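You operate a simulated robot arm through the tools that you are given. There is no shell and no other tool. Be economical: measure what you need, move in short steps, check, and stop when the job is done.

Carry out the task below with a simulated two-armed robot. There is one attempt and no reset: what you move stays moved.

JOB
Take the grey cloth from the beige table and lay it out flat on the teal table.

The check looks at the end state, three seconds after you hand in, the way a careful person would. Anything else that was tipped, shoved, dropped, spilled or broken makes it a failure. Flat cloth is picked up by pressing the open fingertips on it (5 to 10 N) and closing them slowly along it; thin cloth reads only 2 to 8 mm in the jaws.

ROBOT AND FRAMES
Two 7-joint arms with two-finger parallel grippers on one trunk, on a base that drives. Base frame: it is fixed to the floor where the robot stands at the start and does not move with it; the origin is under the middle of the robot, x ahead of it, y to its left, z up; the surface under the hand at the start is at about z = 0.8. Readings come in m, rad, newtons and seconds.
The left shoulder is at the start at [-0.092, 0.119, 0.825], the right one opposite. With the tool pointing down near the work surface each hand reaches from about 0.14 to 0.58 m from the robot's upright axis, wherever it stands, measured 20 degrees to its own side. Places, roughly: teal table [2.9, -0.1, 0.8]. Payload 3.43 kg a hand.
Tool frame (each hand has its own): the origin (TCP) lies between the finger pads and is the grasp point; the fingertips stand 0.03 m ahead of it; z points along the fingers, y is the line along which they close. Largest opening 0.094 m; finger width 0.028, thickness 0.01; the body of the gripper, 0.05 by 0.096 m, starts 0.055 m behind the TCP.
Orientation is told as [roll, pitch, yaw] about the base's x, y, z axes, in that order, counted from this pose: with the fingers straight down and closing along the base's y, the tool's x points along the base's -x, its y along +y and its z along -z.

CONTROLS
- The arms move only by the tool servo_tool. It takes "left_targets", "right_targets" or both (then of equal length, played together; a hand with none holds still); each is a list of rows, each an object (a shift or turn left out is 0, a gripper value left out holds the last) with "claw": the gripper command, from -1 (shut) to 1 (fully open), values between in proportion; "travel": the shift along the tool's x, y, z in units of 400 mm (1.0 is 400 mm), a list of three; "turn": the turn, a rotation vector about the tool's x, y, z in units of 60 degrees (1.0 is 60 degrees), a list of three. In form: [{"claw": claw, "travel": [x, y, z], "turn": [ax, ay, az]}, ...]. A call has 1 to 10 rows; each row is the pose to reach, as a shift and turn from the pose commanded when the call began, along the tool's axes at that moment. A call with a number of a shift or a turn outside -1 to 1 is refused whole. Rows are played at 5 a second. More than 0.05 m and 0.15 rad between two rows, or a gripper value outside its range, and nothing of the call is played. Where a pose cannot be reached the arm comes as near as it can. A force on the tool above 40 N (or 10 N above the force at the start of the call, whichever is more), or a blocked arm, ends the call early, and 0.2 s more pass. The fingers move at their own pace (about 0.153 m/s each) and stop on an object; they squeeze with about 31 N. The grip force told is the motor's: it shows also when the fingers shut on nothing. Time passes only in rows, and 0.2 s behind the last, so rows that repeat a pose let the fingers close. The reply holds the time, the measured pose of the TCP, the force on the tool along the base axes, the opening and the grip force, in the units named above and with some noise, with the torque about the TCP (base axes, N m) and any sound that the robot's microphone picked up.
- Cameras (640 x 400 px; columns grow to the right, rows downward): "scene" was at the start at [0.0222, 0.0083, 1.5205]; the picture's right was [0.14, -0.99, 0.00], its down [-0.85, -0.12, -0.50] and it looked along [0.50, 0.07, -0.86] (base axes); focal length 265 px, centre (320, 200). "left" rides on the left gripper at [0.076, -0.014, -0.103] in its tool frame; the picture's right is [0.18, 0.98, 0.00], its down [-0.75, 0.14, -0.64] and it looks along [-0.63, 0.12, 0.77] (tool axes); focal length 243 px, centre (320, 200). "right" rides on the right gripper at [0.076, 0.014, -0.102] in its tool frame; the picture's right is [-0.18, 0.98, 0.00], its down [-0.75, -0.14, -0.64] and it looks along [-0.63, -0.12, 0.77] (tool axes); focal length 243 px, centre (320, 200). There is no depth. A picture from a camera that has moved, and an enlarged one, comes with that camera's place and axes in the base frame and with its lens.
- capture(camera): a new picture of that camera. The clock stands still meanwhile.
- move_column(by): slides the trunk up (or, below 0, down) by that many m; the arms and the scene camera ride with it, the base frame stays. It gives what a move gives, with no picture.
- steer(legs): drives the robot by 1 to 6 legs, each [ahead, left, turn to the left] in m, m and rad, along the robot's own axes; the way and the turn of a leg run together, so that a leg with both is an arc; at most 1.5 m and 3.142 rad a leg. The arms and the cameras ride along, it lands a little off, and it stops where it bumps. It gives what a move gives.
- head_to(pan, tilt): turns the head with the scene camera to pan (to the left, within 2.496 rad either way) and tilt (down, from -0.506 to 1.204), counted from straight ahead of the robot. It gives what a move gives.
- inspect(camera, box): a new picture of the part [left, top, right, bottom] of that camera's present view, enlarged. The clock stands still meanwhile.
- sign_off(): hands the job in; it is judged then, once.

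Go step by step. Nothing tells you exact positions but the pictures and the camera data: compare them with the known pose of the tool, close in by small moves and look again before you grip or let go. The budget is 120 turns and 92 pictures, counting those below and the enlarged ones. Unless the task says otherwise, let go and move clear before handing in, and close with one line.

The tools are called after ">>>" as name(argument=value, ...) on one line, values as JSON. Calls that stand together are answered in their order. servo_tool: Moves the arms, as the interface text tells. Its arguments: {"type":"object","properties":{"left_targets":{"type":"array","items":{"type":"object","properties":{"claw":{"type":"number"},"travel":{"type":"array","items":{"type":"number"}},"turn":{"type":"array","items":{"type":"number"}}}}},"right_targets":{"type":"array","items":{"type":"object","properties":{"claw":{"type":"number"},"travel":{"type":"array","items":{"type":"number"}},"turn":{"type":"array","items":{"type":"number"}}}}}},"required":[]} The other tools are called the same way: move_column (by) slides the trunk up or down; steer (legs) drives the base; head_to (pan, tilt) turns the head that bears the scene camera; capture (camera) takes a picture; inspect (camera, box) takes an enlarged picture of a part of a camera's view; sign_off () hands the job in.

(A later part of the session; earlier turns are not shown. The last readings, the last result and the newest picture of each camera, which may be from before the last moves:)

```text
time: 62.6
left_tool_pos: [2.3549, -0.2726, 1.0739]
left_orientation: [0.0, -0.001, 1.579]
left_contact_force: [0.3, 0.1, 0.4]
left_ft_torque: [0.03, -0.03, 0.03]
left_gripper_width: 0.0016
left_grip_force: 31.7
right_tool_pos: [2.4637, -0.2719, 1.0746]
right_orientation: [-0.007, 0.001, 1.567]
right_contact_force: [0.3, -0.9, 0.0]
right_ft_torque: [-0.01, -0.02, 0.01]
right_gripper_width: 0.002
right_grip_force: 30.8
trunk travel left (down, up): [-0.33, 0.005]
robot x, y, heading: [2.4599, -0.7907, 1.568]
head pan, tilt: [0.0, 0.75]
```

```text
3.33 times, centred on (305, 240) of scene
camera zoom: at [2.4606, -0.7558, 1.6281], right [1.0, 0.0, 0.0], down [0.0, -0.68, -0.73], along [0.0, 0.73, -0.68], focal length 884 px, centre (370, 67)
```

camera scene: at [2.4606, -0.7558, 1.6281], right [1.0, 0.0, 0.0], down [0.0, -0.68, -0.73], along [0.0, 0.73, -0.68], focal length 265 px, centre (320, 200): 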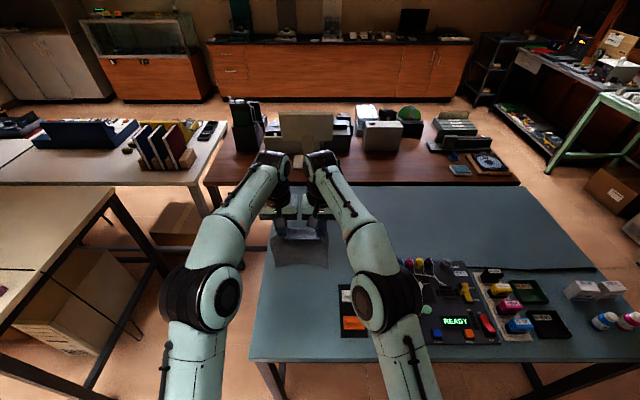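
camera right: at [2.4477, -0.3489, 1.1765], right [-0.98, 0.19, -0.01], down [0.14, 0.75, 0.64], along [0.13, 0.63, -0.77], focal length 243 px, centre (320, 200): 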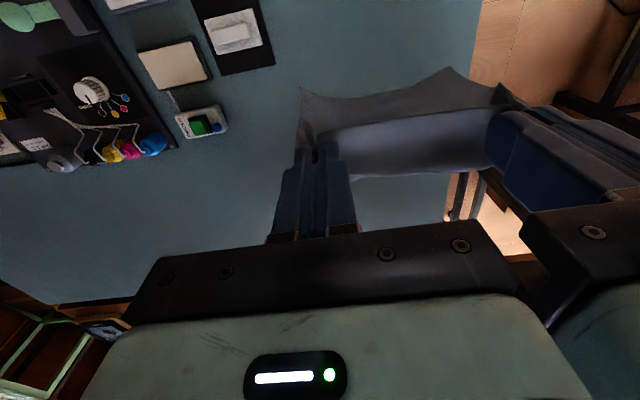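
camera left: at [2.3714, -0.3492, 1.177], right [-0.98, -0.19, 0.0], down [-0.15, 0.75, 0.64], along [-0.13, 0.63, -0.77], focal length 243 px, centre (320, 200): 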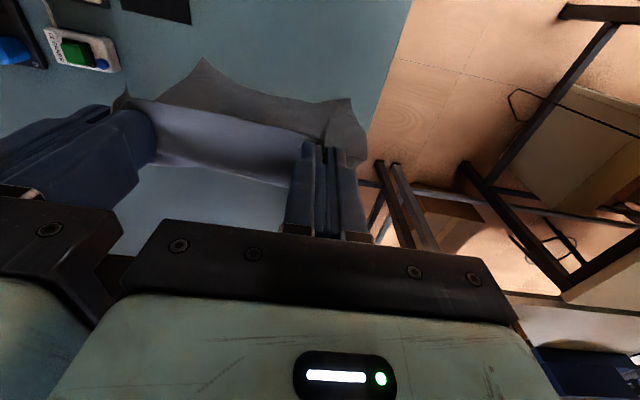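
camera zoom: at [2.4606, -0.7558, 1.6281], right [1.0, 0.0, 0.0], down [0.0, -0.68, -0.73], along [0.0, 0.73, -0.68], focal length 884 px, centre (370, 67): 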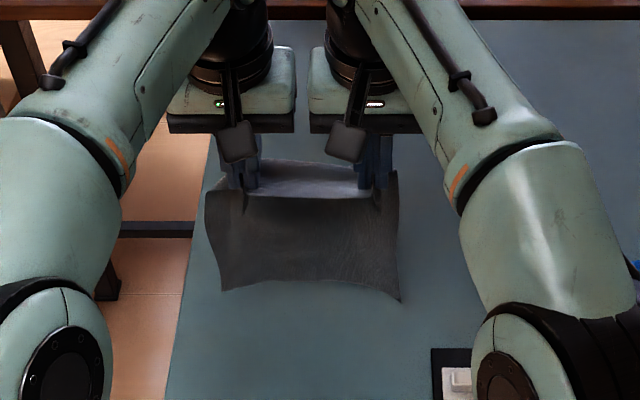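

The body of the cloth hangs with its bottom edge just above teal at x 2.30–2.49, y ≈ −0.24. I lower it to touch, then bring the hands back and down along an arc so it lies out.

>>> servo_tool(left_targets=[{"travel": [0, 0, 0.04]}, {"travel": [0, 0, 0.075]}, {"travel": [0.05, 0, 0.085]}, {"travel": [0.1, 0, 0.1]}, {"travel": [0.15, 0, 0.12]}, {"travel": [0.2, 0, 0.14]}, {"travel": [0.25, 0, 0.17]}, {"travel": [0.3, 0, 0.205]}, {"travel": [0.35, 0, 0.245]}, {"travel": [0.35, 0, 0.245]}], right_targets=[{"travel": [0, 0, 0.04]}, {"travel": [0, 0, 0.075]}, {"travel": [0.05, 0, 0.085]}, {"travel": [0.1, 0, 0.1]}, {"travel": [0.15, 0, 0.12]}, {"travel": [0.2, 0, 0.14]}, {"travel": [0.25, 0, 0.17]}, {"travel": [0.3, 0, 0.205]}, {"travel": [0.35, 0, 0.245]}, {"travel": [0.35, 0, 0.245]}])

>>> inspect(camera="scene", box=[220, 180, 400, 340])

>>> capture(camera="left")

```text
time: 64.8
left_tool_pos: [2.3575, -0.4098, 0.9774]
left_orientation: [0.001, 0.0, 1.578]
left_contact_force: [0.2, 0.1, 0.7]
left_ft_torque: [-0.01, 0.0, 0.01]
left_gripper_width: 0.0016
left_grip_force: 31.5
right_tool_pos: [2.4631, -0.4114, 0.9761]
right_orientation: [-0.008, 0.003, 1.563]
right_contact_force: [-0.5, -0.4, 0.1]
right_ft_torque: [0.02, 0.03, 0.03]
right_gripper_width: 0.0019
right_grip_force: 31.1
trunk travel left (down, up): [-0.33, 0.005]
robot x, y, heading: [2.4634, -0.7942, 1.569]
head pan, tilt: [0.0, 0.75]
```

```text
2.50 times, centred on (310, 260) of scene
camera zoom: at [2.4605, -0.7546, 1.6281], right [1.0, 0.0, 0.0], down [0.0, -0.68, -0.73], along [0.0, 0.73, -0.68], focal length 663 px, centre (345, 50)
```

zoom: 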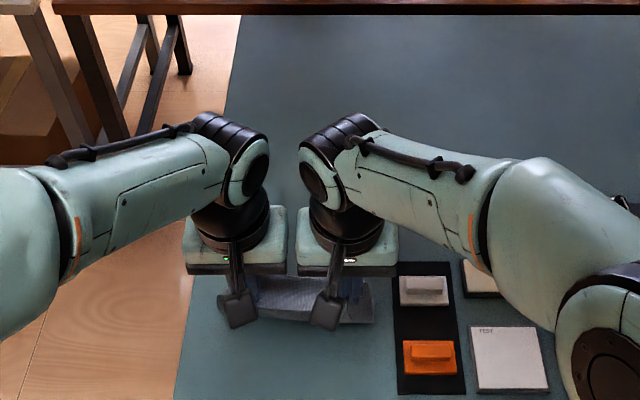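

```text
59 pictures are left
camera left: at [2.373, -0.487, 1.0795], right [-0.98, -0.19, 0.0], down [-0.15, 0.75, 0.64], along [-0.12, 0.63, -0.77], focal length 243 px, centre (320, 200)
```

left: 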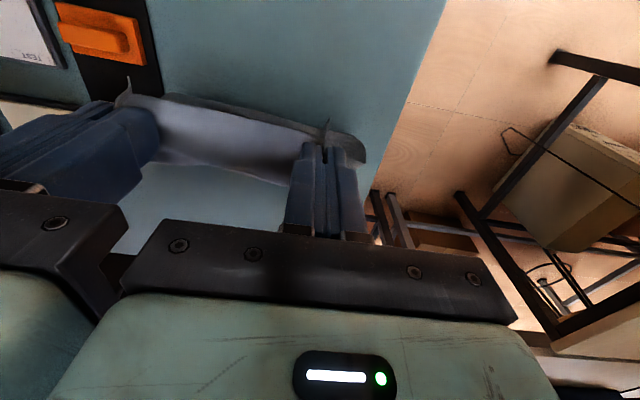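

>>> inspect(camera="scene", box=[270, 240, 350, 320])

>>> inspect(camera="right", box=[240, 40, 560, 240])

```text
5.00 times, centred on (310, 280) of scene
camera zoom: at [2.4605, -0.7546, 1.6281], right [1.0, 0.0, 0.0], down [0.0, -0.68, -0.73], along [0.0, 0.73, -0.68], focal length 1326 px, centre (370, -200)
```

zoom: 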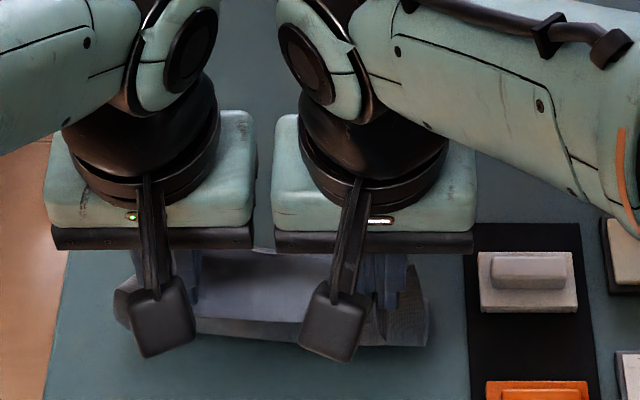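

```text
2.00 times, centred on (400, 140) of right
camera zoom: at [2.4478, -0.4885, 1.0784], right [-0.98, 0.19, -0.01], down [0.14, 0.75, 0.64], along [0.13, 0.63, -0.77], focal length 485 px, centre (160, 320)
```

zoom: 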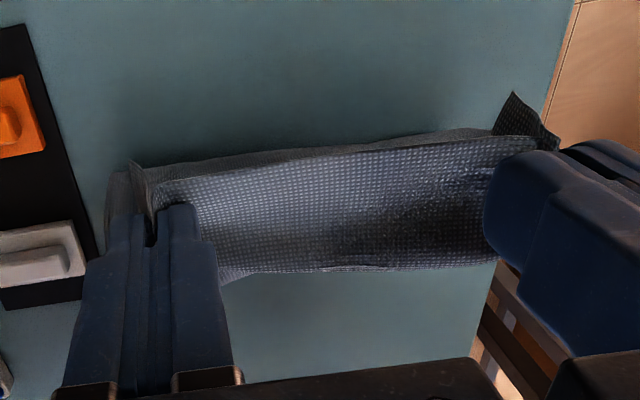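

The light strip is the cloth's body sloping from the hands down to its far edge at y ≈ −0.26, as wanted. I finish the arc down to just above the table.

>>> servo_tool(left_targets=[{"travel": [0.025, 0, 0.045]}, {"travel": [0.05, 0, 0.0875]}, {"travel": [0.07, 0, 0.13]}, {"travel": [0.0875, 0, 0.175]}, {"travel": [0.1, 0, 0.22]}, {"travel": [0.1125, 0, 0.265]}, {"travel": [0.12, 0, 0.31]}, {"travel": [0.125, 0, 0.335]}, {"travel": [0.125, 0, 0.345]}], right_targets=[{"travel": [0.025, 0, 0.045]}, {"travel": [0.05, 0, 0.0875]}, {"travel": [0.07, 0, 0.13]}, {"travel": [0.0875, 0, 0.175]}, {"travel": [0.1, 0, 0.22]}, {"travel": [0.1125, 0, 0.265]}, {"travel": [0.12, 0, 0.31]}, {"travel": [0.125, 0, 0.335]}, {"travel": [0.125, 0, 0.345]}])

>>> capture(camera="left")

>>> capture(camera="right")

>>> inspect(camera="scene", box=[220, 200, 400, 360])

```text
time: 66.8
left_tool_pos: [2.3559, -0.4607, 0.8388]
left_orientation: [0.002, 0.0, 1.58]
left_contact_force: [-0.6, -0.2, 0.8]
left_ft_torque: [0.01, 0.03, 0.01]
left_gripper_width: 0.0021
left_grip_force: 30.8
right_tool_pos: [2.4636, -0.4638, 0.8388]
right_orientation: [-0.006, 0.003, 1.563]
right_contact_force: [0.1, -0.8, -0.5]
right_ft_torque: [-0.02, -0.02, -0.02]
right_gripper_width: 0.0021
right_grip_force: 30.6
trunk travel left (down, up): [-0.33, 0.005]
robot x, y, heading: [2.4592, -0.7922, 1.57]
head pan, tilt: [0.0, 0.75]
```

```text
56 pictures are left
camera left: at [2.3722, -0.5377, 0.9409], right [-0.98, -0.19, 0.0], down [-0.15, 0.75, 0.64], along [-0.12, 0.63, -0.77], focal length 243 px, centre (320, 200)
```

left: 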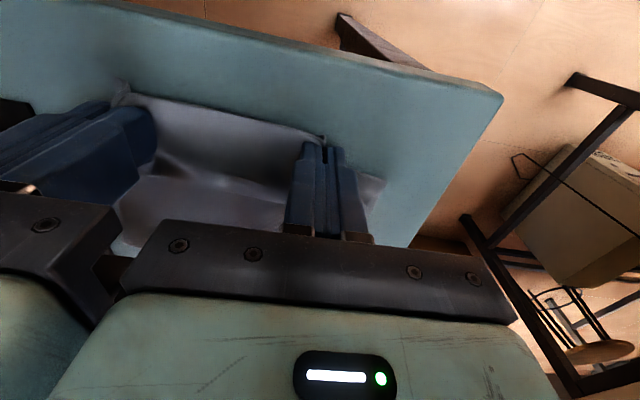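

```text
55 pictures are left
camera right: at [2.4477, -0.5398, 0.9411], right [-0.98, 0.19, -0.01], down [0.14, 0.75, 0.64], along [0.13, 0.63, -0.77], focal length 243 px, centre (320, 200)
```

right: 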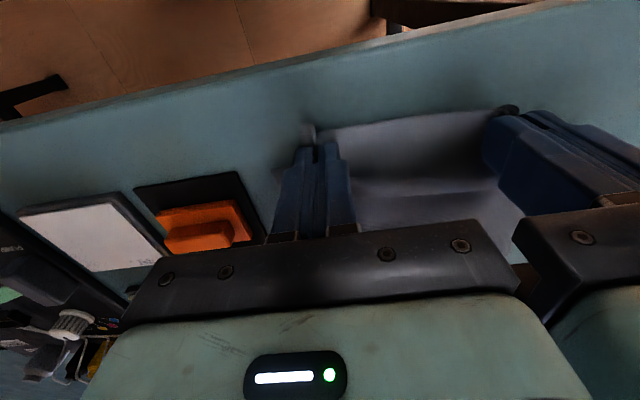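

```text
2.50 times, centred on (310, 280) of scene
camera zoom: at [2.4606, -0.755, 1.6281], right [1.0, 0.0, 0.0], down [0.0, -0.68, -0.73], along [0.0, 0.73, -0.68], focal length 663 px, centre (345, 0)
```

zoom: 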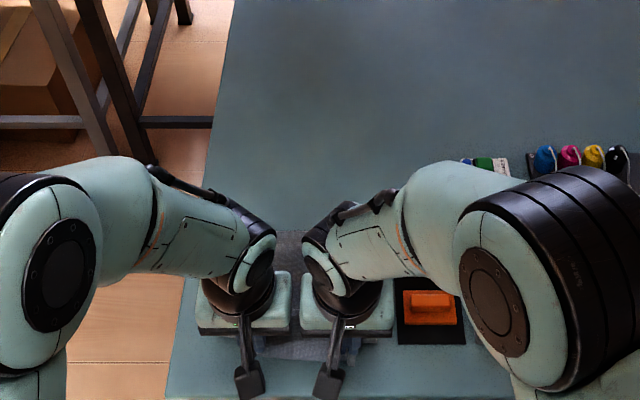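

The cloth bunches a little: its far edge slid to about y −0.32. I'll retrace the arc upward, start further forward, and lay it again with less pull.

>>> servo_tool(left_targets=[{"travel": [0, 0, -0.08]}, {"travel": [-0.02, 0, -0.18]}, {"travel": [-0.07, 0, -0.28]}, {"travel": [-0.14, 0, -0.37]}, {"travel": [-0.23, 0, -0.44]}, {"travel": [-0.32, 0, -0.5]}, {"travel": [-0.4, 0, -0.55]}, {"travel": [-0.47, 0, -0.58]}], right_targets=[{"travel": [0, 0, -0.08]}, {"travel": [-0.02, 0, -0.18]}, {"travel": [-0.07, 0, -0.28]}, {"travel": [-0.14, 0, -0.37]}, {"travel": [-0.23, 0, -0.44]}, {"travel": [-0.32, 0, -0.5]}, {"travel": [-0.4, 0, -0.55]}, {"travel": [-0.47, 0, -0.58]}])

>>> servo_tool(left_targets=[{"travel": [-0.05, 0, 0]}, {"travel": [-0.1, 0, 0]}, {"travel": [-0.1, 0, 0]}], right_targets=[{"travel": [-0.05, 0, 0]}, {"travel": [-0.1, 0, 0]}, {"travel": [-0.1, 0, 0]}])

>>> inspect(camera="scene", box=[220, 180, 380, 300])

```text
time: 68.7
left_tool_pos: [2.3524, -0.2725, 1.0692]
left_orientation: [0.001, 0.004, 1.578]
left_contact_force: [2.7, -0.6, 0.0]
left_ft_torque: [0.0, -0.08, 0.04]
left_gripper_width: 0.0016
left_grip_force: 30.8
right_tool_pos: [2.4621, -0.274, 1.0667]
right_orientation: [-0.007, 0.005, 1.566]
right_contact_force: [-2.0, 0.0, -0.1]
right_ft_torque: [-0.01, 0.05, 0.0]
right_gripper_width: 0.0018
right_grip_force: 30.8
trunk travel left (down, up): [-0.33, 0.005]
robot x, y, heading: [2.4608, -0.7922, 1.571]
head pan, tilt: [0.0, 0.75]
```

```text
time: 69.5
left_tool_pos: [2.3568, -0.2367, 1.0687]
left_orientation: [-0.001, 0.002, 1.577]
left_contact_force: [9.7, -2.0, -1.0]
left_ft_torque: [-0.07, -0.33, 0.01]
left_gripper_width: 0.0016
left_grip_force: 30.7
left hand out of reach, approached as far as the arm can: row 2
right_tool_pos: [2.4672, -0.2541, 1.0622]
right_orientation: [-0.003, 0.001, 1.569]
right_contact_force: [-8.9, 1.5, 0.8]
right_ft_torque: [0.05, 0.33, 0.0]
right_gripper_width: 0.0021
right_grip_force: 31.4
right hand out of reach, approached as far as the arm can: row 2, 3
trunk travel left (down, up): [-0.33, 0.005]
robot x, y, heading: [2.4659, -0.7932, 1.567]
head pan, tilt: [0.0, 0.75]
```

```text
3.33 times, centred on (300, 240) of scene
camera zoom: at [2.4607, -0.7552, 1.6281], right [1.0, 0.0, 0.0], down [0.0, -0.68, -0.73], along [0.0, 0.73, -0.68], focal length 884 px, centre (387, 67)
```

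zoom: 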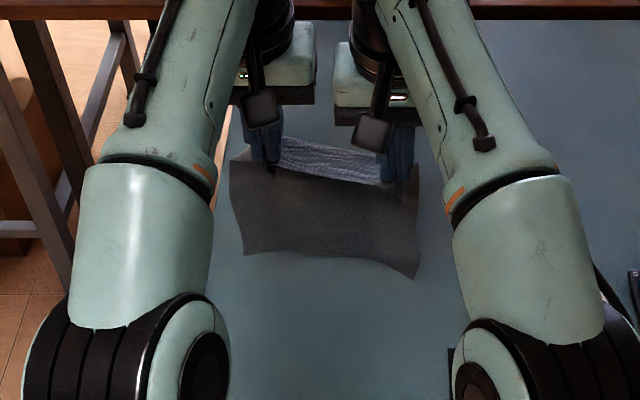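

The right hand runs out of reach because it is off-side. I centre the robot on the cloth (5 cm left) and shift the hands back to their place.

>>> steer(legs=[[0, 0.05, 0]])

>>> servo_tool(left_targets=[{"travel": [0.02, -0.04, 0]}, {"travel": [0.01, -0.09, 0]}, {"travel": [0, -0.135, 0]}, {"travel": [0, -0.135, 0]}], right_targets=[{"travel": [0.02, -0.04, -0.01]}, {"travel": [0, -0.08, -0.016]}, {"travel": [-0.03, -0.12, -0.016]}, {"travel": [-0.03, -0.12, -0.016]}])

>>> inspect(camera="scene", box=[240, 180, 400, 300])

```text
time: 70.6
left_tool_pos: [2.3051, -0.235, 1.0678]
left_orientation: [-0.001, 0.002, 1.578]
left_contact_force: [15.9, -2.5, -1.2]
left_ft_torque: [-0.1, -0.53, 0.01]
left_gripper_width: 0.0018
left_grip_force: 31.0
right_tool_pos: [2.4197, -0.2548, 1.0629]
right_orientation: [-0.004, 0.001, 1.565]
right_contact_force: [-16.4, 2.7, 0.4]
right_ft_torque: [0.09, 0.53, 0.0]
right_gripper_width: 0.002
right_grip_force: 31.0
trunk travel left (down, up): [-0.33, 0.005]
robot x, y, heading: [2.4138, -0.7893, 1.564]
head pan, tilt: [0.0, 0.75]
```

```text
time: 71.6
left_tool_pos: [2.3582, -0.2421, 1.0651]
left_orientation: [-0.001, -0.001, 1.577]
left_contact_force: [1.2, 0.6, -0.1]
left_ft_torque: [0.02, -0.09, 0.0]
left_gripper_width: 0.0018
left_grip_force: 31.1
left hand out of reach, approached as far as the arm can: row 3, 4
right_tool_pos: [2.4665, -0.2452, 1.0693]
right_orientation: [-0.006, 0.0, 1.564]
right_contact_force: [-0.7, 0.2, -0.2]
right_ft_torque: [-0.04, 0.08, -0.02]
right_gripper_width: 0.002
right_grip_force: 31.2
right hand out of reach, approached as far as the arm can: row 3, 4
trunk travel left (down, up): [-0.33, 0.005]
robot x, y, heading: [2.4093, -0.7936, 1.575]
head pan, tilt: [0.0, 0.75]
```

```text
3.33 times, centred on (320, 240) of scene
camera zoom: at [2.4104, -0.7553, 1.6281], right [1.0, 0.0, 0.0], down [0.0, -0.68, -0.73], along [0.0, 0.73, -0.68], focal length 884 px, centre (320, 67)
```

zoom: 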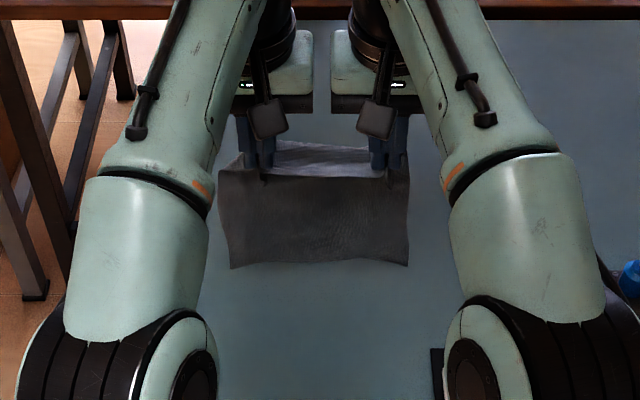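

Both hands are level at y ≈ −0.243 and the cloth hangs straight. Now I lay it again with a slacker arc.

>>> servo_tool(left_targets=[{"travel": [0, 0, 0.05]}, {"travel": [0, 0, 0.105]}, {"travel": [0.0925, 0, 0.155]}, {"travel": [0.18, 0, 0.2175]}, {"travel": [0.2425, 0, 0.28]}, {"travel": [0.305, 0, 0.3675]}, {"travel": [0.355, 0, 0.455]}, {"travel": [0.3925, 0, 0.52]}, {"travel": [0.4175, 0, 0.545]}, {"travel": [0.4175, 0, 0.545]}], right_targets=[{"travel": [0, 0, 0.06]}, {"travel": [0, 0, 0.115]}, {"travel": [0.0925, 0, 0.165]}, {"travel": [0.18, 0, 0.2275]}, {"travel": [0.2425, 0, 0.29]}, {"travel": [0.305, 0, 0.3775]}, {"travel": [0.355, 0, 0.465]}, {"travel": [0.3925, 0, 0.53]}, {"travel": [0.4175, 0, 0.555]}, {"travel": [0.4175, 0, 0.555]}])

>>> inspect(camera="scene", box=[240, 220, 400, 340])

>>> capture(camera="left")

```text
time: 72.8
left_tool_pos: [2.3885, -0.2326, 0.9857]
left_orientation: [-0.01, 0.026, 1.562]
left_contact_force: [7.1, -10.2, -2.9]
left_ft_torque: [-0.29, -0.24, 0.04]
left_gripper_width: 0.0018
left_grip_force: 30.5
left hand out of reach, approached as far as the arm can: row 1, 2, 3, 4, 5, 6
right_tool_pos: [2.4591, -0.3333, 0.9629]
right_orientation: [0.017, -0.033, 1.566]
right_contact_force: [-6.6, 10.9, 2.1]
right_ft_torque: [0.36, 0.24, -0.11]
right_gripper_width: 0.0022
right_grip_force: 30.8
trunk travel left (down, up): [-0.33, 0.005]
robot x, y, heading: [2.4112, -0.7929, 1.569]
head pan, tilt: [0.0, 0.75]
stopped in row 6 (left hand): the force on the tool passed its limit at 41 N (the readings are from after the stop); the commanded pose is now the measured one
```

```text
3.33 times, centred on (320, 280) of scene
camera zoom: at [2.4106, -0.7552, 1.6281], right [1.0, 0.0, 0.0], down [0.0, -0.68, -0.73], along [0.0, 0.73, -0.68], focal length 884 px, centre (320, -67)
```

zoom: 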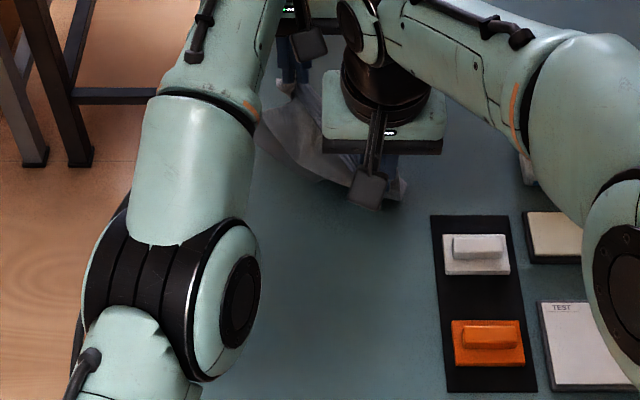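

```text
50 pictures are left
camera left: at [2.4014, -0.3078, 1.091], right [-0.98, -0.18, -0.01], down [-0.14, 0.77, 0.62], along [-0.11, 0.61, -0.78], focal length 243 px, centre (320, 200)
```

left: 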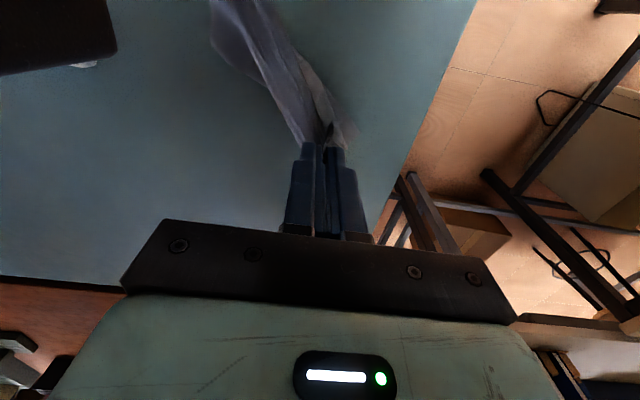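

The left arm locked at its reach limit and lagged while the right moved on; both still hold the cloth. I raise and realign both hands slightly further back (y −0.27) before trying again.

>>> servo_tool(left_targets=[{"travel": [0.035, 0.027, -0.045], "turn": [-0.003, -0.008, -0.003]}, {"travel": [0.065, 0.054, -0.09], "turn": [-0.007, -0.016, -0.006]}, {"travel": [0.094, 0.079, -0.14], "turn": [-0.01, -0.025, -0.009]}, {"travel": [0.094, 0.079, -0.186], "turn": [-0.01, -0.025, -0.009]}, {"travel": [0.094, 0.079, -0.186], "turn": [-0.01, -0.025, -0.009]}], right_targets=[{"travel": [-0.04, -0.001, -0.06], "turn": [0.005, 0.01, 0]}, {"travel": [-0.08, -0.003, -0.12], "turn": [0.01, 0.02, 0]}, {"travel": [-0.12, -0.005, -0.18], "turn": [0.016, 0.0315, 0]}, {"travel": [-0.158, -0.005, -0.243], "turn": [0.016, 0.0315, 0]}, {"travel": [-0.158, -0.005, -0.243], "turn": [0.016, 0.0315, 0]}])

>>> inspect(camera="scene", box=[240, 180, 400, 300])

```text
time: 74.0
left_tool_pos: [2.3592, -0.2462, 1.069]
left_orientation: [0.003, -0.005, 1.577]
left_contact_force: [0.2, -0.2, -0.4]
left_ft_torque: [-0.02, 0.0, 0.0]
left_gripper_width: 0.0015
left_grip_force: 31.1
left hand out of reach, approached as far as the arm can: row 1, 2, 3, 4, 5
right_tool_pos: [2.4626, -0.2749, 1.0585]
right_orientation: [-0.006, 0.007, 1.566]
right_contact_force: [-0.5, 0.6, 0.4]
right_ft_torque: [0.0, 0.01, 0.01]
right_gripper_width: 0.0021
right_grip_force: 30.7
trunk travel left (down, up): [-0.33, 0.005]
robot x, y, heading: [2.4108, -0.7946, 1.569]
head pan, tilt: [0.0, 0.75]
```

```text
3.33 times, centred on (320, 240) of scene
camera zoom: at [2.4106, -0.7551, 1.6281], right [1.0, 0.0, 0.0], down [0.0, -0.68, -0.73], along [0.0, 0.73, -0.68], focal length 884 px, centre (320, 67)
```

zoom: 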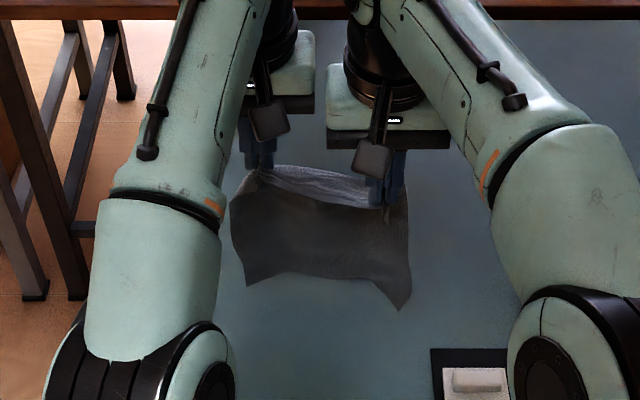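

>>> servo_tool(left_targets=[{"travel": [0.04, 0, 0]}, {"travel": [0.075, 0, 0.01]}, {"travel": [0.075, 0, 0.02]}])

```text
time: 74.8
left_tool_pos: [2.3648, -0.2497, 1.0753]
left_orientation: [0.003, -0.003, 1.575]
left_contact_force: [0.5, 0.3, -0.3]
left_ft_torque: [0.01, 0.01, 0.0]
left_gripper_width: 0.0017
left_grip_force: 30.5
left hand out of reach, approached as far as the arm can: row 1, 2, 3
right_tool_pos: [2.4627, -0.275, 1.0588]
right_orientation: [-0.007, 0.006, 1.565]
right_contact_force: [-0.8, 0.2, 0.4]
right_ft_torque: [-0.01, 0.03, 0.01]
right_gripper_width: 0.0016
right_grip_force: 31.1
trunk travel left (down, up): [-0.33, 0.005]
robot x, y, heading: [2.4139, -0.7894, 1.57]
head pan, tilt: [0.0, 0.75]
```

The left arm seems caught at a joint limit; I move both hands a little to the left and back to free it.

>>> servo_tool(left_targets=[{"travel": [0, 0.04, 0]}, {"travel": [0.03, 0.08, 0]}, {"travel": [0.08, 0.12, 0]}, {"travel": [0.12, 0.12, 0.02]}, {"travel": [0.12, 0.12, 0.02]}], right_targets=[{"travel": [0, 0.035, 0]}, {"travel": [0.02, 0.07, 0]}, {"travel": [0.04, 0.11, 0]}, {"travel": [0.06, 0.11, 0]}, {"travel": [0.06, 0.11, 0]}])

>>> capture(camera="scene")

```text
time: 76.0
left_tool_pos: [2.325, -0.2482, 1.0903]
left_orientation: [0.004, -0.004, 1.577]
left_contact_force: [-15.7, -9.2, 0.5]
left_ft_torque: [0.71, -1.24, -0.84]
left_gripper_width: 0.0017
left_grip_force: 31.0
left hand out of reach, approached as far as the arm can: row 2, 3, 4, 5
right_tool_pos: [2.4225, -0.2974, 1.0603]
right_orientation: [-0.009, 0.004, 1.562]
right_contact_force: [15.1, 10.0, -1.2]
right_ft_torque: [-0.94, 1.67, -0.82]
right_gripper_width: 0.0018
right_grip_force: 31.4
trunk travel left (down, up): [-0.33, 0.005]
robot x, y, heading: [2.4155, -0.7943, 1.571]
head pan, tilt: [0.0, 0.75]
```

```text
48 pictures are left
camera scene: at [2.4103, -0.7549, 1.6281], right [1.0, 0.0, 0.0], down [0.0, -0.68, -0.73], along [0.0, 0.73, -0.68], focal length 265 px, centre (320, 200)
```

scene: 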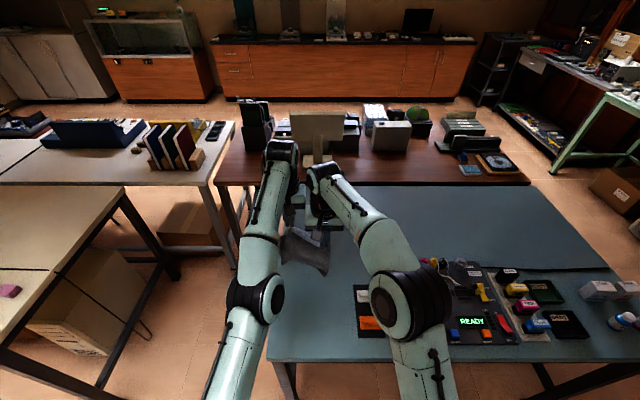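

The left arm is fully straight (elbow singular). I move both hands right and upward so the elbow bends again, then pull back.

>>> servo_tool(left_targets=[{"travel": [0, 0.0, 0.0]}, {"travel": [0, -0.06, -0.05]}, {"travel": [0, -0.12, -0.1]}, {"travel": [0, -0.18, -0.15]}, {"travel": [0.02, -0.24, -0.2]}, {"travel": [0.06, -0.3, -0.25]}, {"travel": [0.12, -0.3, -0.25]}, {"travel": [0.18, -0.3, -0.25]}, {"travel": [0.18, -0.3, -0.25]}], right_targets=[{"travel": [0, -0.03, 0.0]}, {"travel": [0, -0.09, -0.06]}, {"travel": [0, -0.15, -0.12]}, {"travel": [0, -0.21, -0.18]}, {"travel": [0.02, -0.27, -0.24]}, {"travel": [0.04, -0.33, -0.28]}, {"travel": [0.06, -0.33, -0.28]}, {"travel": [0.08, -0.33, -0.28]}, {"travel": [0.08, -0.33, -0.28]}])

>>> capture(camera="scene")

```text
time: 78.0
left_tool_pos: [2.4367, -0.3251, 1.1795]
left_orientation: [0.007, -0.005, 1.579]
left_contact_force: [6.3, 0.7, -1.1]
left_ft_torque: [0.0, -0.21, 0.1]
left_gripper_width: 0.0018
left_grip_force: 30.7
left hand out of reach, approached as far as the arm can: row 2, 3, 4, 5, 6, 7, 8, 9
right_tool_pos: [2.5522, -0.3299, 1.1729]
right_orientation: [-0.008, 0.007, 1.562]
right_contact_force: [-6.5, 0.1, 0.1]
right_ft_torque: [-0.02, 0.17, 0.04]
right_gripper_width: 0.0021
right_grip_force: 30.7
trunk travel left (down, up): [-0.33, 0.005]
robot x, y, heading: [2.4094, -0.7921, 1.57]
head pan, tilt: [0.0, 0.75]
```

```text
47 pictures are left
camera scene: at [2.4097, -0.7549, 1.6281], right [1.0, 0.0, 0.0], down [0.0, -0.68, -0.73], along [0.0, 0.73, -0.68], focal length 265 px, centre (320, 200)
```

scene: 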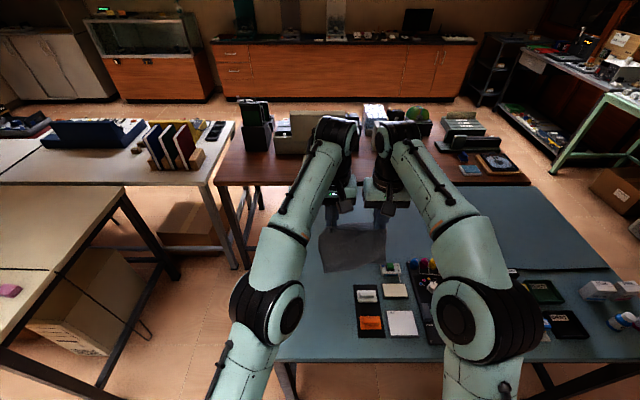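

That freed it. I retract both hands to y ≈ −0.40, then move them back left over the free strip.

>>> servo_tool(left_targets=[{"travel": [0.06, 0, 0]}, {"travel": [0.12, 0, 0]}, {"travel": [0.18, 0, 0]}, {"travel": [0.2, 0.06, 0]}, {"travel": [0.2, 0.12, 0]}, {"travel": [0.2, 0.185, 0]}, {"travel": [0.2, 0.185, 0]}], right_targets=[{"travel": [0.06, 0.01, 0]}, {"travel": [0.12, 0.01, 0]}, {"travel": [0.18, 0.01, 0]}, {"travel": [0.19, 0.07, -0.01]}, {"travel": [0.19, 0.13, -0.01]}, {"travel": [0.19, 0.2, -0.01]}, {"travel": [0.19, 0.2, -0.01]}])

>>> inspect(camera="scene", box=[220, 180, 420, 330])

```text
time: 79.6
left_tool_pos: [2.3665, -0.4071, 1.1794]
left_orientation: [0.005, -0.005, 1.577]
left_contact_force: [-0.1, -0.4, 0.6]
left_ft_torque: [0.0, 0.0, 0.0]
left_gripper_width: 0.0018
left_grip_force: 30.8
right_tool_pos: [2.4696, -0.406, 1.1767]
right_orientation: [-0.004, 0.006, 1.565]
right_contact_force: [0.8, 0.0, 0.7]
right_ft_torque: [0.02, 0.02, -0.01]
right_gripper_width: 0.0021
right_grip_force: 30.7
trunk travel left (down, up): [-0.33, 0.005]
robot x, y, heading: [2.4103, -0.7911, 1.571]
head pan, tilt: [0.0, 0.75]
```

```text
2.67 times, centred on (320, 255) of scene
camera zoom: at [2.4116, -0.7549, 1.6281], right [1.0, 0.0, 0.0], down [0.0, -0.68, -0.73], along [0.0, 0.73, -0.68], focal length 707 px, centre (320, 53)
```

zoom: 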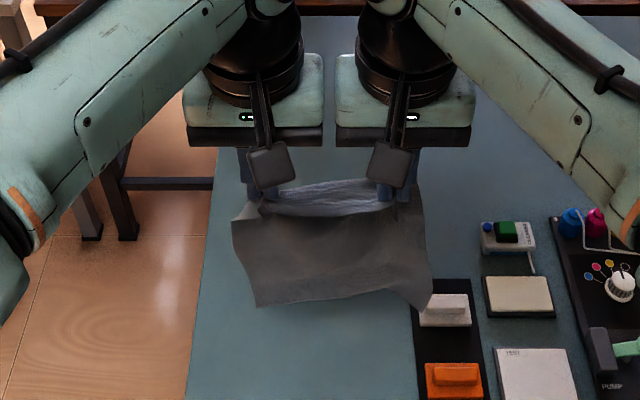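

>>> servo_tool(left_targets=[{"travel": [-0.06, 0.02, 0.07]}, {"travel": [-0.12, 0.045, 0.14]}, {"travel": [-0.19, 0.045, 0.2]}, {"travel": [-0.26, 0.045, 0.24]}, {"travel": [-0.3175, 0.045, 0.27]}, {"travel": [-0.3175, 0.045, 0.27]}, {"travel": [-0.3175, 0.045, 0.27]}], right_targets=[{"travel": [-0.06, 0.02, 0.07]}, {"travel": [-0.12, 0.045, 0.14]}, {"travel": [-0.19, 0.045, 0.2]}, {"travel": [-0.26, 0.045, 0.235]}, {"travel": [-0.3175, 0.045, 0.265]}, {"travel": [-0.3175, 0.045, 0.265]}, {"travel": [-0.3175, 0.045, 0.265]}])

>>> inspect(camera="scene", box=[220, 180, 420, 330])

```text
time: 81.2
left_tool_pos: [2.3448, -0.2796, 1.0709]
left_orientation: [0.004, -0.007, 1.577]
left_contact_force: [-0.4, -0.3, -1.0]
left_ft_torque: [-0.02, -0.02, 0.03]
left_gripper_width: 0.0016
left_grip_force: 31.2
right_tool_pos: [2.4535, -0.2781, 1.0704]
right_orientation: [-0.008, 0.006, 1.564]
right_contact_force: [-0.4, 0.1, 0.6]
right_ft_torque: [0.0, -0.04, 0.04]
right_gripper_width: 0.0021
right_grip_force: 30.7
trunk travel left (down, up): [-0.33, 0.005]
robot x, y, heading: [2.4087, -0.7931, 1.565]
head pan, tilt: [0.0, 0.75]
```

```text
2.67 times, centred on (320, 255) of scene
camera zoom: at [2.4105, -0.7546, 1.6281], right [1.0, 0.0, 0.0], down [0.0, -0.68, -0.73], along [0.0, 0.73, -0.68], focal length 707 px, centre (320, 53)
```

zoom: 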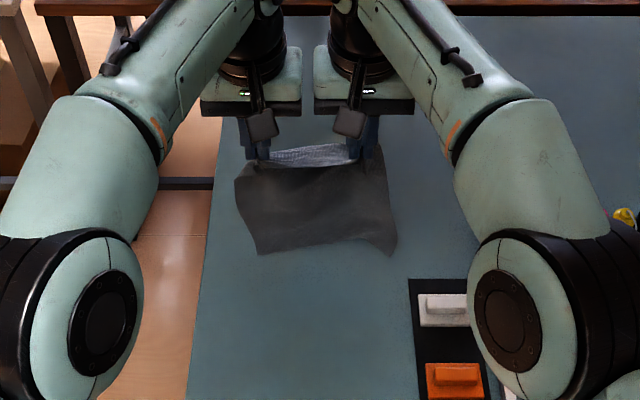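

Hands hold well within reach. I nudge the base 3.5 cm forward (its front is still clear of the table edge) and 2 cm left so the cloth ends well inside the table.

>>> steer(legs=[[0.035, 0.018, 0]])

>>> inspect(camera="scene", box=[220, 180, 420, 330])

```text
time: 82.0
left_tool_pos: [2.3535, -0.2645, 1.0712]
left_orientation: [0.002, -0.005, 1.563]
left_contact_force: [0.0, 1.0, -0.2]
left_ft_torque: [-0.04, -0.01, 0.0]
left_gripper_width: 0.0016
left_grip_force: 30.7
right_tool_pos: [2.4589, -0.2636, 1.0702]
right_orientation: [-0.004, 0.007, 1.553]
right_contact_force: [-0.4, -0.3, -0.3]
right_ft_torque: [-0.05, 0.02, -0.01]
right_gripper_width: 0.002
right_grip_force: 30.8
trunk travel left (down, up): [-0.33, 0.005]
robot x, y, heading: [2.4141, -0.7812, 1.561]
head pan, tilt: [0.0, 0.75]
stopped in leg 1: the robot was blocked; the commanded pose is now the measured one
```

```text
2.67 times, centred on (320, 255) of scene
camera zoom: at [2.4107, -0.7386, 1.6282], right [1.0, -0.01, 0.0], down [-0.01, -0.68, -0.73], along [0.01, 0.73, -0.68], focal length 707 px, centre (320, 53)
```

zoom: 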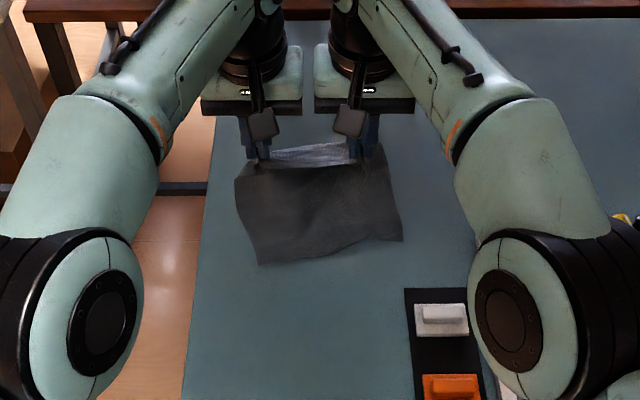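

The base touched something under the table and stopped; objects on the table haven't moved. The hands are at y ≈ −0.264, good enough, so I lay the cloth with the slack arc.

>>> servo_tool(left_targets=[{"travel": [0, 0.045, 0]}, {"travel": [0, 0.045, 0.05]}, {"travel": [0, 0.045, 0.1025]}, {"travel": [0.0875, 0.045, 0.1525]}, {"travel": [0.1875, 0.045, 0.215]}, {"travel": [0.275, 0.045, 0.29]}, {"travel": [0.3375, 0.045, 0.3775]}, {"travel": [0.3875, 0.045, 0.465]}, {"travel": [0.425, 0.045, 0.54]}, {"travel": [0.45, 0.045, 0.57]}], right_targets=[{"travel": [0, 0.045, 0]}, {"travel": [0, 0.045, 0.05]}, {"travel": [0, 0.045, 0.1025]}, {"travel": [0.0875, 0.045, 0.1525]}, {"travel": [0.1875, 0.045, 0.215]}, {"travel": [0.275, 0.045, 0.29]}, {"travel": [0.3375, 0.045, 0.3775]}, {"travel": [0.3875, 0.045, 0.465]}, {"travel": [0.425, 0.045, 0.54]}, {"travel": [0.45, 0.045, 0.57]}])

>>> inspect(camera="scene", box=[220, 200, 420, 350])

>>> capture(camera="right")

```text
time: 84.2
left_tool_pos: [2.3344, -0.4452, 0.8431]
left_orientation: [0.002, -0.008, 1.559]
left_contact_force: [0.3, 0.5, -0.4]
left_ft_torque: [-0.01, 0.01, -0.03]
left_gripper_width: 0.0015
left_grip_force: 30.6
right_tool_pos: [2.442, -0.4468, 0.8415]
right_orientation: [-0.006, 0.005, 1.552]
right_contact_force: [0.4, 1.0, -0.1]
right_ft_torque: [0.0, 0.02, 0.02]
right_gripper_width: 0.002
right_grip_force: 31.1
trunk travel left (down, up): [-0.33, 0.005]
robot x, y, heading: [2.4097, -0.7767, 1.557]
head pan, tilt: [0.0, 0.75]
```

```text
2.67 times, centred on (320, 275) of scene
camera zoom: at [2.4114, -0.7418, 1.6281], right [1.0, -0.01, 0.0], down [-0.01, -0.68, -0.73], along [0.01, 0.73, -0.68], focal length 707 px, centre (320, 0)
```

zoom: 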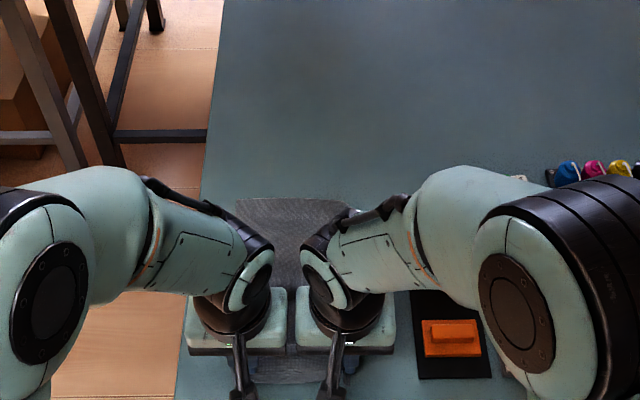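

```text
42 pictures are left
camera right: at [2.4241, -0.5231, 0.9455], right [-0.98, 0.2, -0.01], down [0.15, 0.75, 0.64], along [0.13, 0.62, -0.77], focal length 243 px, centre (320, 200)
```

right: 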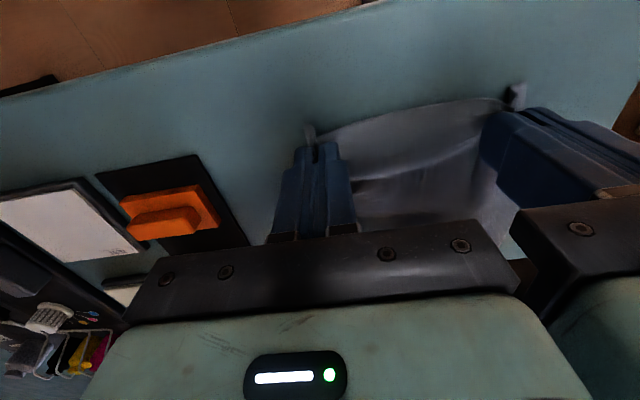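

The far edge lies at y ≈ −0.236, near edge about −0.465: nearly fully stretched. I lower the tips to the table with a slight pull back.

>>> servo_tool(left_targets=[{"travel": [0.01, 0, 0.01]}, {"travel": [0.02, 0, 0.02]}, {"travel": [0.02, 0, 0.0265]}, {"travel": [0.02, 0, 0.0265]}], right_targets=[{"travel": [0.01, 0, 0.01]}, {"travel": [0.02, 0, 0.018]}, {"travel": [0.02, 0, 0.024]}, {"travel": [0.02, 0, 0.024]}])

>>> capture(camera="right")

>>> capture(camera="left")

```text
time: 85.2
left_tool_pos: [2.3342, -0.453, 0.8324]
left_orientation: [0.002, -0.007, 1.562]
left_contact_force: [-0.6, 0.3, 2.3]
left_ft_torque: [0.0, -0.01, 0.05]
left_gripper_width: 0.0019
left_grip_force: 30.6
right_tool_pos: [2.4394, -0.454, 0.8329]
right_orientation: [-0.004, 0.004, 1.552]
right_contact_force: [-0.8, -0.3, 2.6]
right_ft_torque: [0.0, 0.02, 0.02]
right_gripper_width: 0.002
right_grip_force: 31.1
trunk travel left (down, up): [-0.33, 0.005]
robot x, y, heading: [2.414, -0.7769, 1.557]
head pan, tilt: [0.0, 0.75]
```

```text
41 pictures are left
camera right: at [2.4239, -0.5302, 0.9362], right [-0.98, 0.2, -0.01], down [0.15, 0.75, 0.64], along [0.13, 0.63, -0.77], focal length 243 px, centre (320, 200)
```

right: 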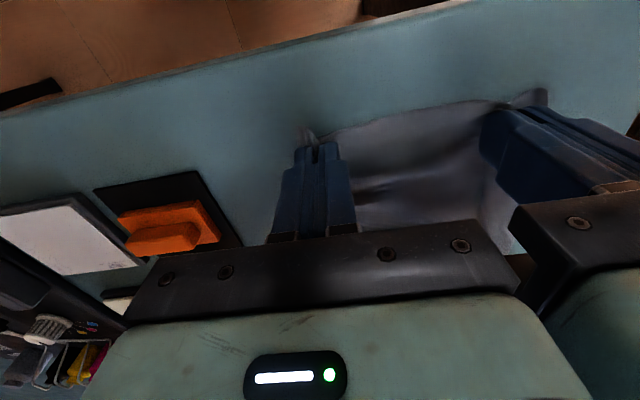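

```text
40 pictures are left
camera left: at [2.3492, -0.5309, 0.934], right [-0.98, -0.18, 0.0], down [-0.13, 0.75, 0.65], along [-0.11, 0.64, -0.76], focal length 243 px, centre (320, 200)
```

left: 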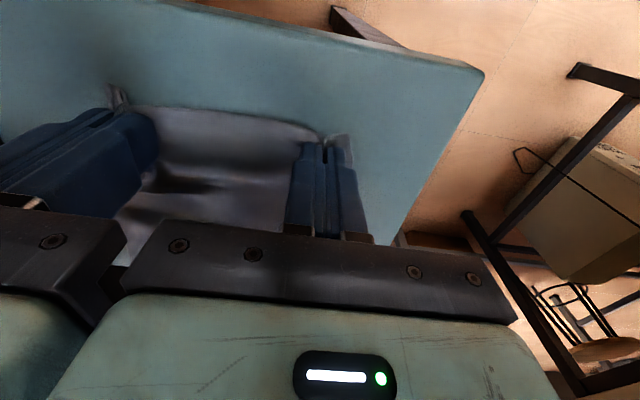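

Both tips touch lightly. I open slowly while touching, which spreads the pinched folds.

>>> servo_tool(left_targets=[{"claw": -0.9}, {"claw": -0.8}, {"claw": -0.7}, {"claw": -0.6}, {"claw": -0.5}, {"claw": -0.4}, {"claw": -0.3}, {"claw": -0.2}, {"claw": -0.15}], right_targets=[{"claw": -0.9}, {"claw": -0.8}, {"claw": -0.7}, {"claw": -0.6}, {"claw": -0.5}, {"claw": -0.4}, {"claw": -0.3}, {"claw": -0.2}, {"claw": -0.15}])

>>> servo_tool(left_targets=[{"travel": [0, 0, -0.05]}, {"travel": [0, 0, -0.15]}, {"travel": [0, 0, -0.27]}, {"travel": [0.05, 0.05, -0.38]}, {"travel": [0.1, 0.1, -0.45]}, {"travel": [0.1, 0.2, -0.5]}, {"travel": [0.1, 0.3, -0.5]}], right_targets=[{"travel": [0, 0, -0.05]}, {"travel": [0, 0, -0.15]}, {"travel": [0, 0, -0.27]}, {"travel": [0.05, -0.05, -0.38]}, {"travel": [0.1, -0.1, -0.45]}, {"travel": [0.1, -0.2, -0.5]}, {"travel": [0.1, -0.3, -0.5]}])

>>> inspect(camera="scene", box=[220, 200, 420, 350])

```text
time: 87.2
left_tool_pos: [2.3348, -0.4526, 0.8317]
left_orientation: [0.002, -0.006, 1.562]
left_contact_force: [0.2, -0.6, 0.4]
left_ft_torque: [-0.04, -0.03, -0.01]
left_gripper_width: 0.0398
left_grip_force: 0.0
right_tool_pos: [2.4404, -0.4547, 0.8335]
right_orientation: [-0.004, 0.006, 1.553]
right_contact_force: [0.9, 0.0, 0.0]
right_ft_torque: [0.0, 0.01, -0.03]
right_gripper_width: 0.0398
right_grip_force: 0.1
trunk travel left (down, up): [-0.33, 0.005]
robot x, y, heading: [2.4152, -0.7752, 1.561]
head pan, tilt: [0.0, 0.75]
```

```text
refused: row 4 steps farther than a row can; nothing moved
```

```text
2.67 times, centred on (320, 275) of scene
camera zoom: at [2.4115, -0.7416, 1.6281], right [1.0, -0.01, 0.0], down [-0.01, -0.68, -0.73], along [0.01, 0.73, -0.68], focal length 707 px, centre (320, 0)
```

zoom: 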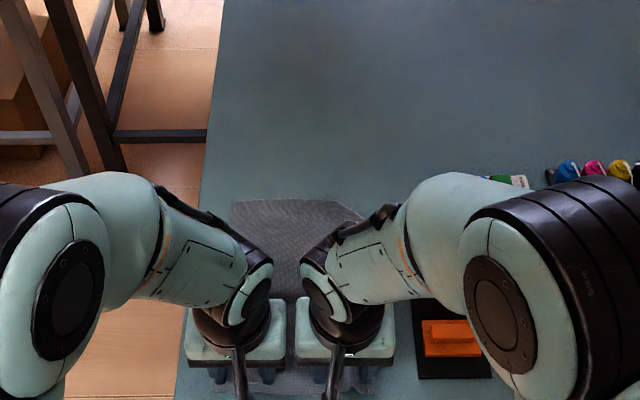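

>>> servo_tool(left_targets=[{"travel": [0, 0, -0.05]}, {"travel": [0, 0, -0.15]}, {"travel": [0, 0, -0.26]}, {"travel": [0.03, 0.03, -0.36]}, {"travel": [0.08, 0.09, -0.43]}, {"travel": [0.1, 0.18, -0.48]}, {"travel": [0.1, 0.27, -0.5]}, {"travel": [0.1, 0.35, -0.5]}], right_targets=[{"travel": [0, 0, -0.05]}, {"travel": [0, 0, -0.15]}, {"travel": [0, 0, -0.26]}, {"travel": [0.03, -0.03, -0.36]}, {"travel": [0.08, -0.09, -0.43]}, {"travel": [0.1, -0.18, -0.48]}, {"travel": [0.1, -0.27, -0.5]}, {"travel": [0.1, -0.35, -0.5]}])

>>> inspect(camera="scene", box=[220, 220, 420, 370])

```text
time: 89.0
left_tool_pos: [2.1954, -0.4949, 1.0313]
left_orientation: [0.001, -0.008, 1.56]
left_contact_force: [0.0, -1.0, 0.1]
left_ft_torque: [0.01, -0.01, 0.01]
left_gripper_width: 0.0399
left_grip_force: 0.1
right_tool_pos: [2.5798, -0.4971, 1.0344]
right_orientation: [-0.008, 0.004, 1.554]
right_contact_force: [-0.1, 1.1, -0.2]
right_ft_torque: [0.02, -0.03, -0.03]
right_gripper_width: 0.04
right_grip_force: 0.0
trunk travel left (down, up): [-0.33, 0.005]
robot x, y, heading: [2.4113, -0.7764, 1.555]
head pan, tilt: [0.0, 0.75]
```

```text
2.67 times, centred on (320, 295) of scene
camera zoom: at [2.4116, -0.742, 1.6281], right [1.0, -0.01, 0.0], down [-0.01, -0.68, -0.73], along [0.01, 0.73, -0.68], focal length 707 px, centre (320, -53)
```

zoom: 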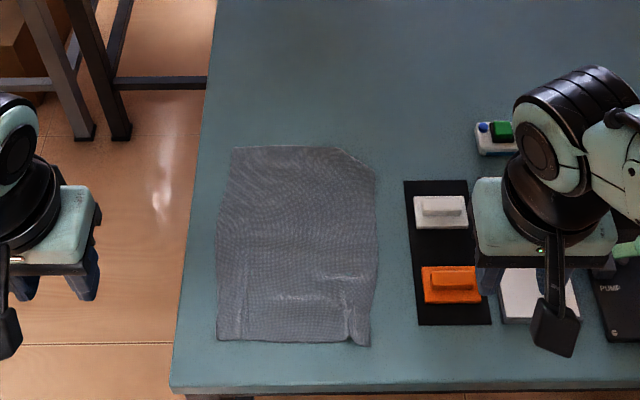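

The cloth lies out well. I look closer at the far right corner and the small ridges at the near edge.

>>> inspect(camera="scene", box=[272, 285, 368, 357])

>>> capture(camera="right")

```text
5.56 times, centred on (320, 321) of scene
camera zoom: at [2.4116, -0.742, 1.6281], right [1.0, -0.01, 0.0], down [-0.01, -0.68, -0.73], along [0.01, 0.73, -0.68], focal length 1474 px, centre (320, -472)
```

zoom: 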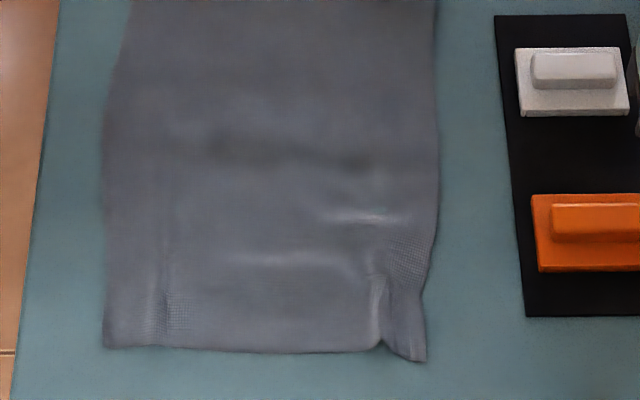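

```text
36 pictures are left
camera right: at [2.5635, -0.5723, 1.1367], right [-0.98, 0.2, -0.01], down [0.15, 0.75, 0.64], along [0.13, 0.62, -0.77], focal length 243 px, centre (320, 200)
```

right: 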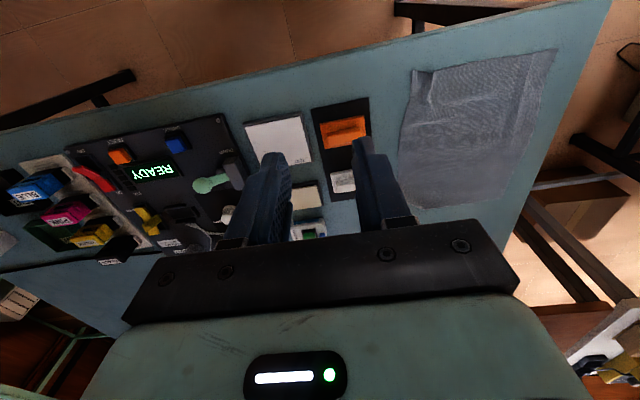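

>>> inspect(camera="scene", box=[280, 265, 360, 325])

```text
6.67 times, centred on (320, 295) of scene
camera zoom: at [2.4116, -0.742, 1.6281], right [1.0, -0.01, 0.0], down [-0.01, -0.68, -0.73], along [0.01, 0.73, -0.68], focal length 1768 px, centre (320, -433)
```

zoom: 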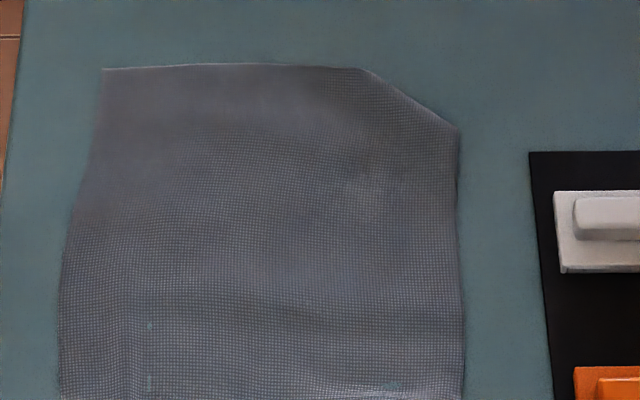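

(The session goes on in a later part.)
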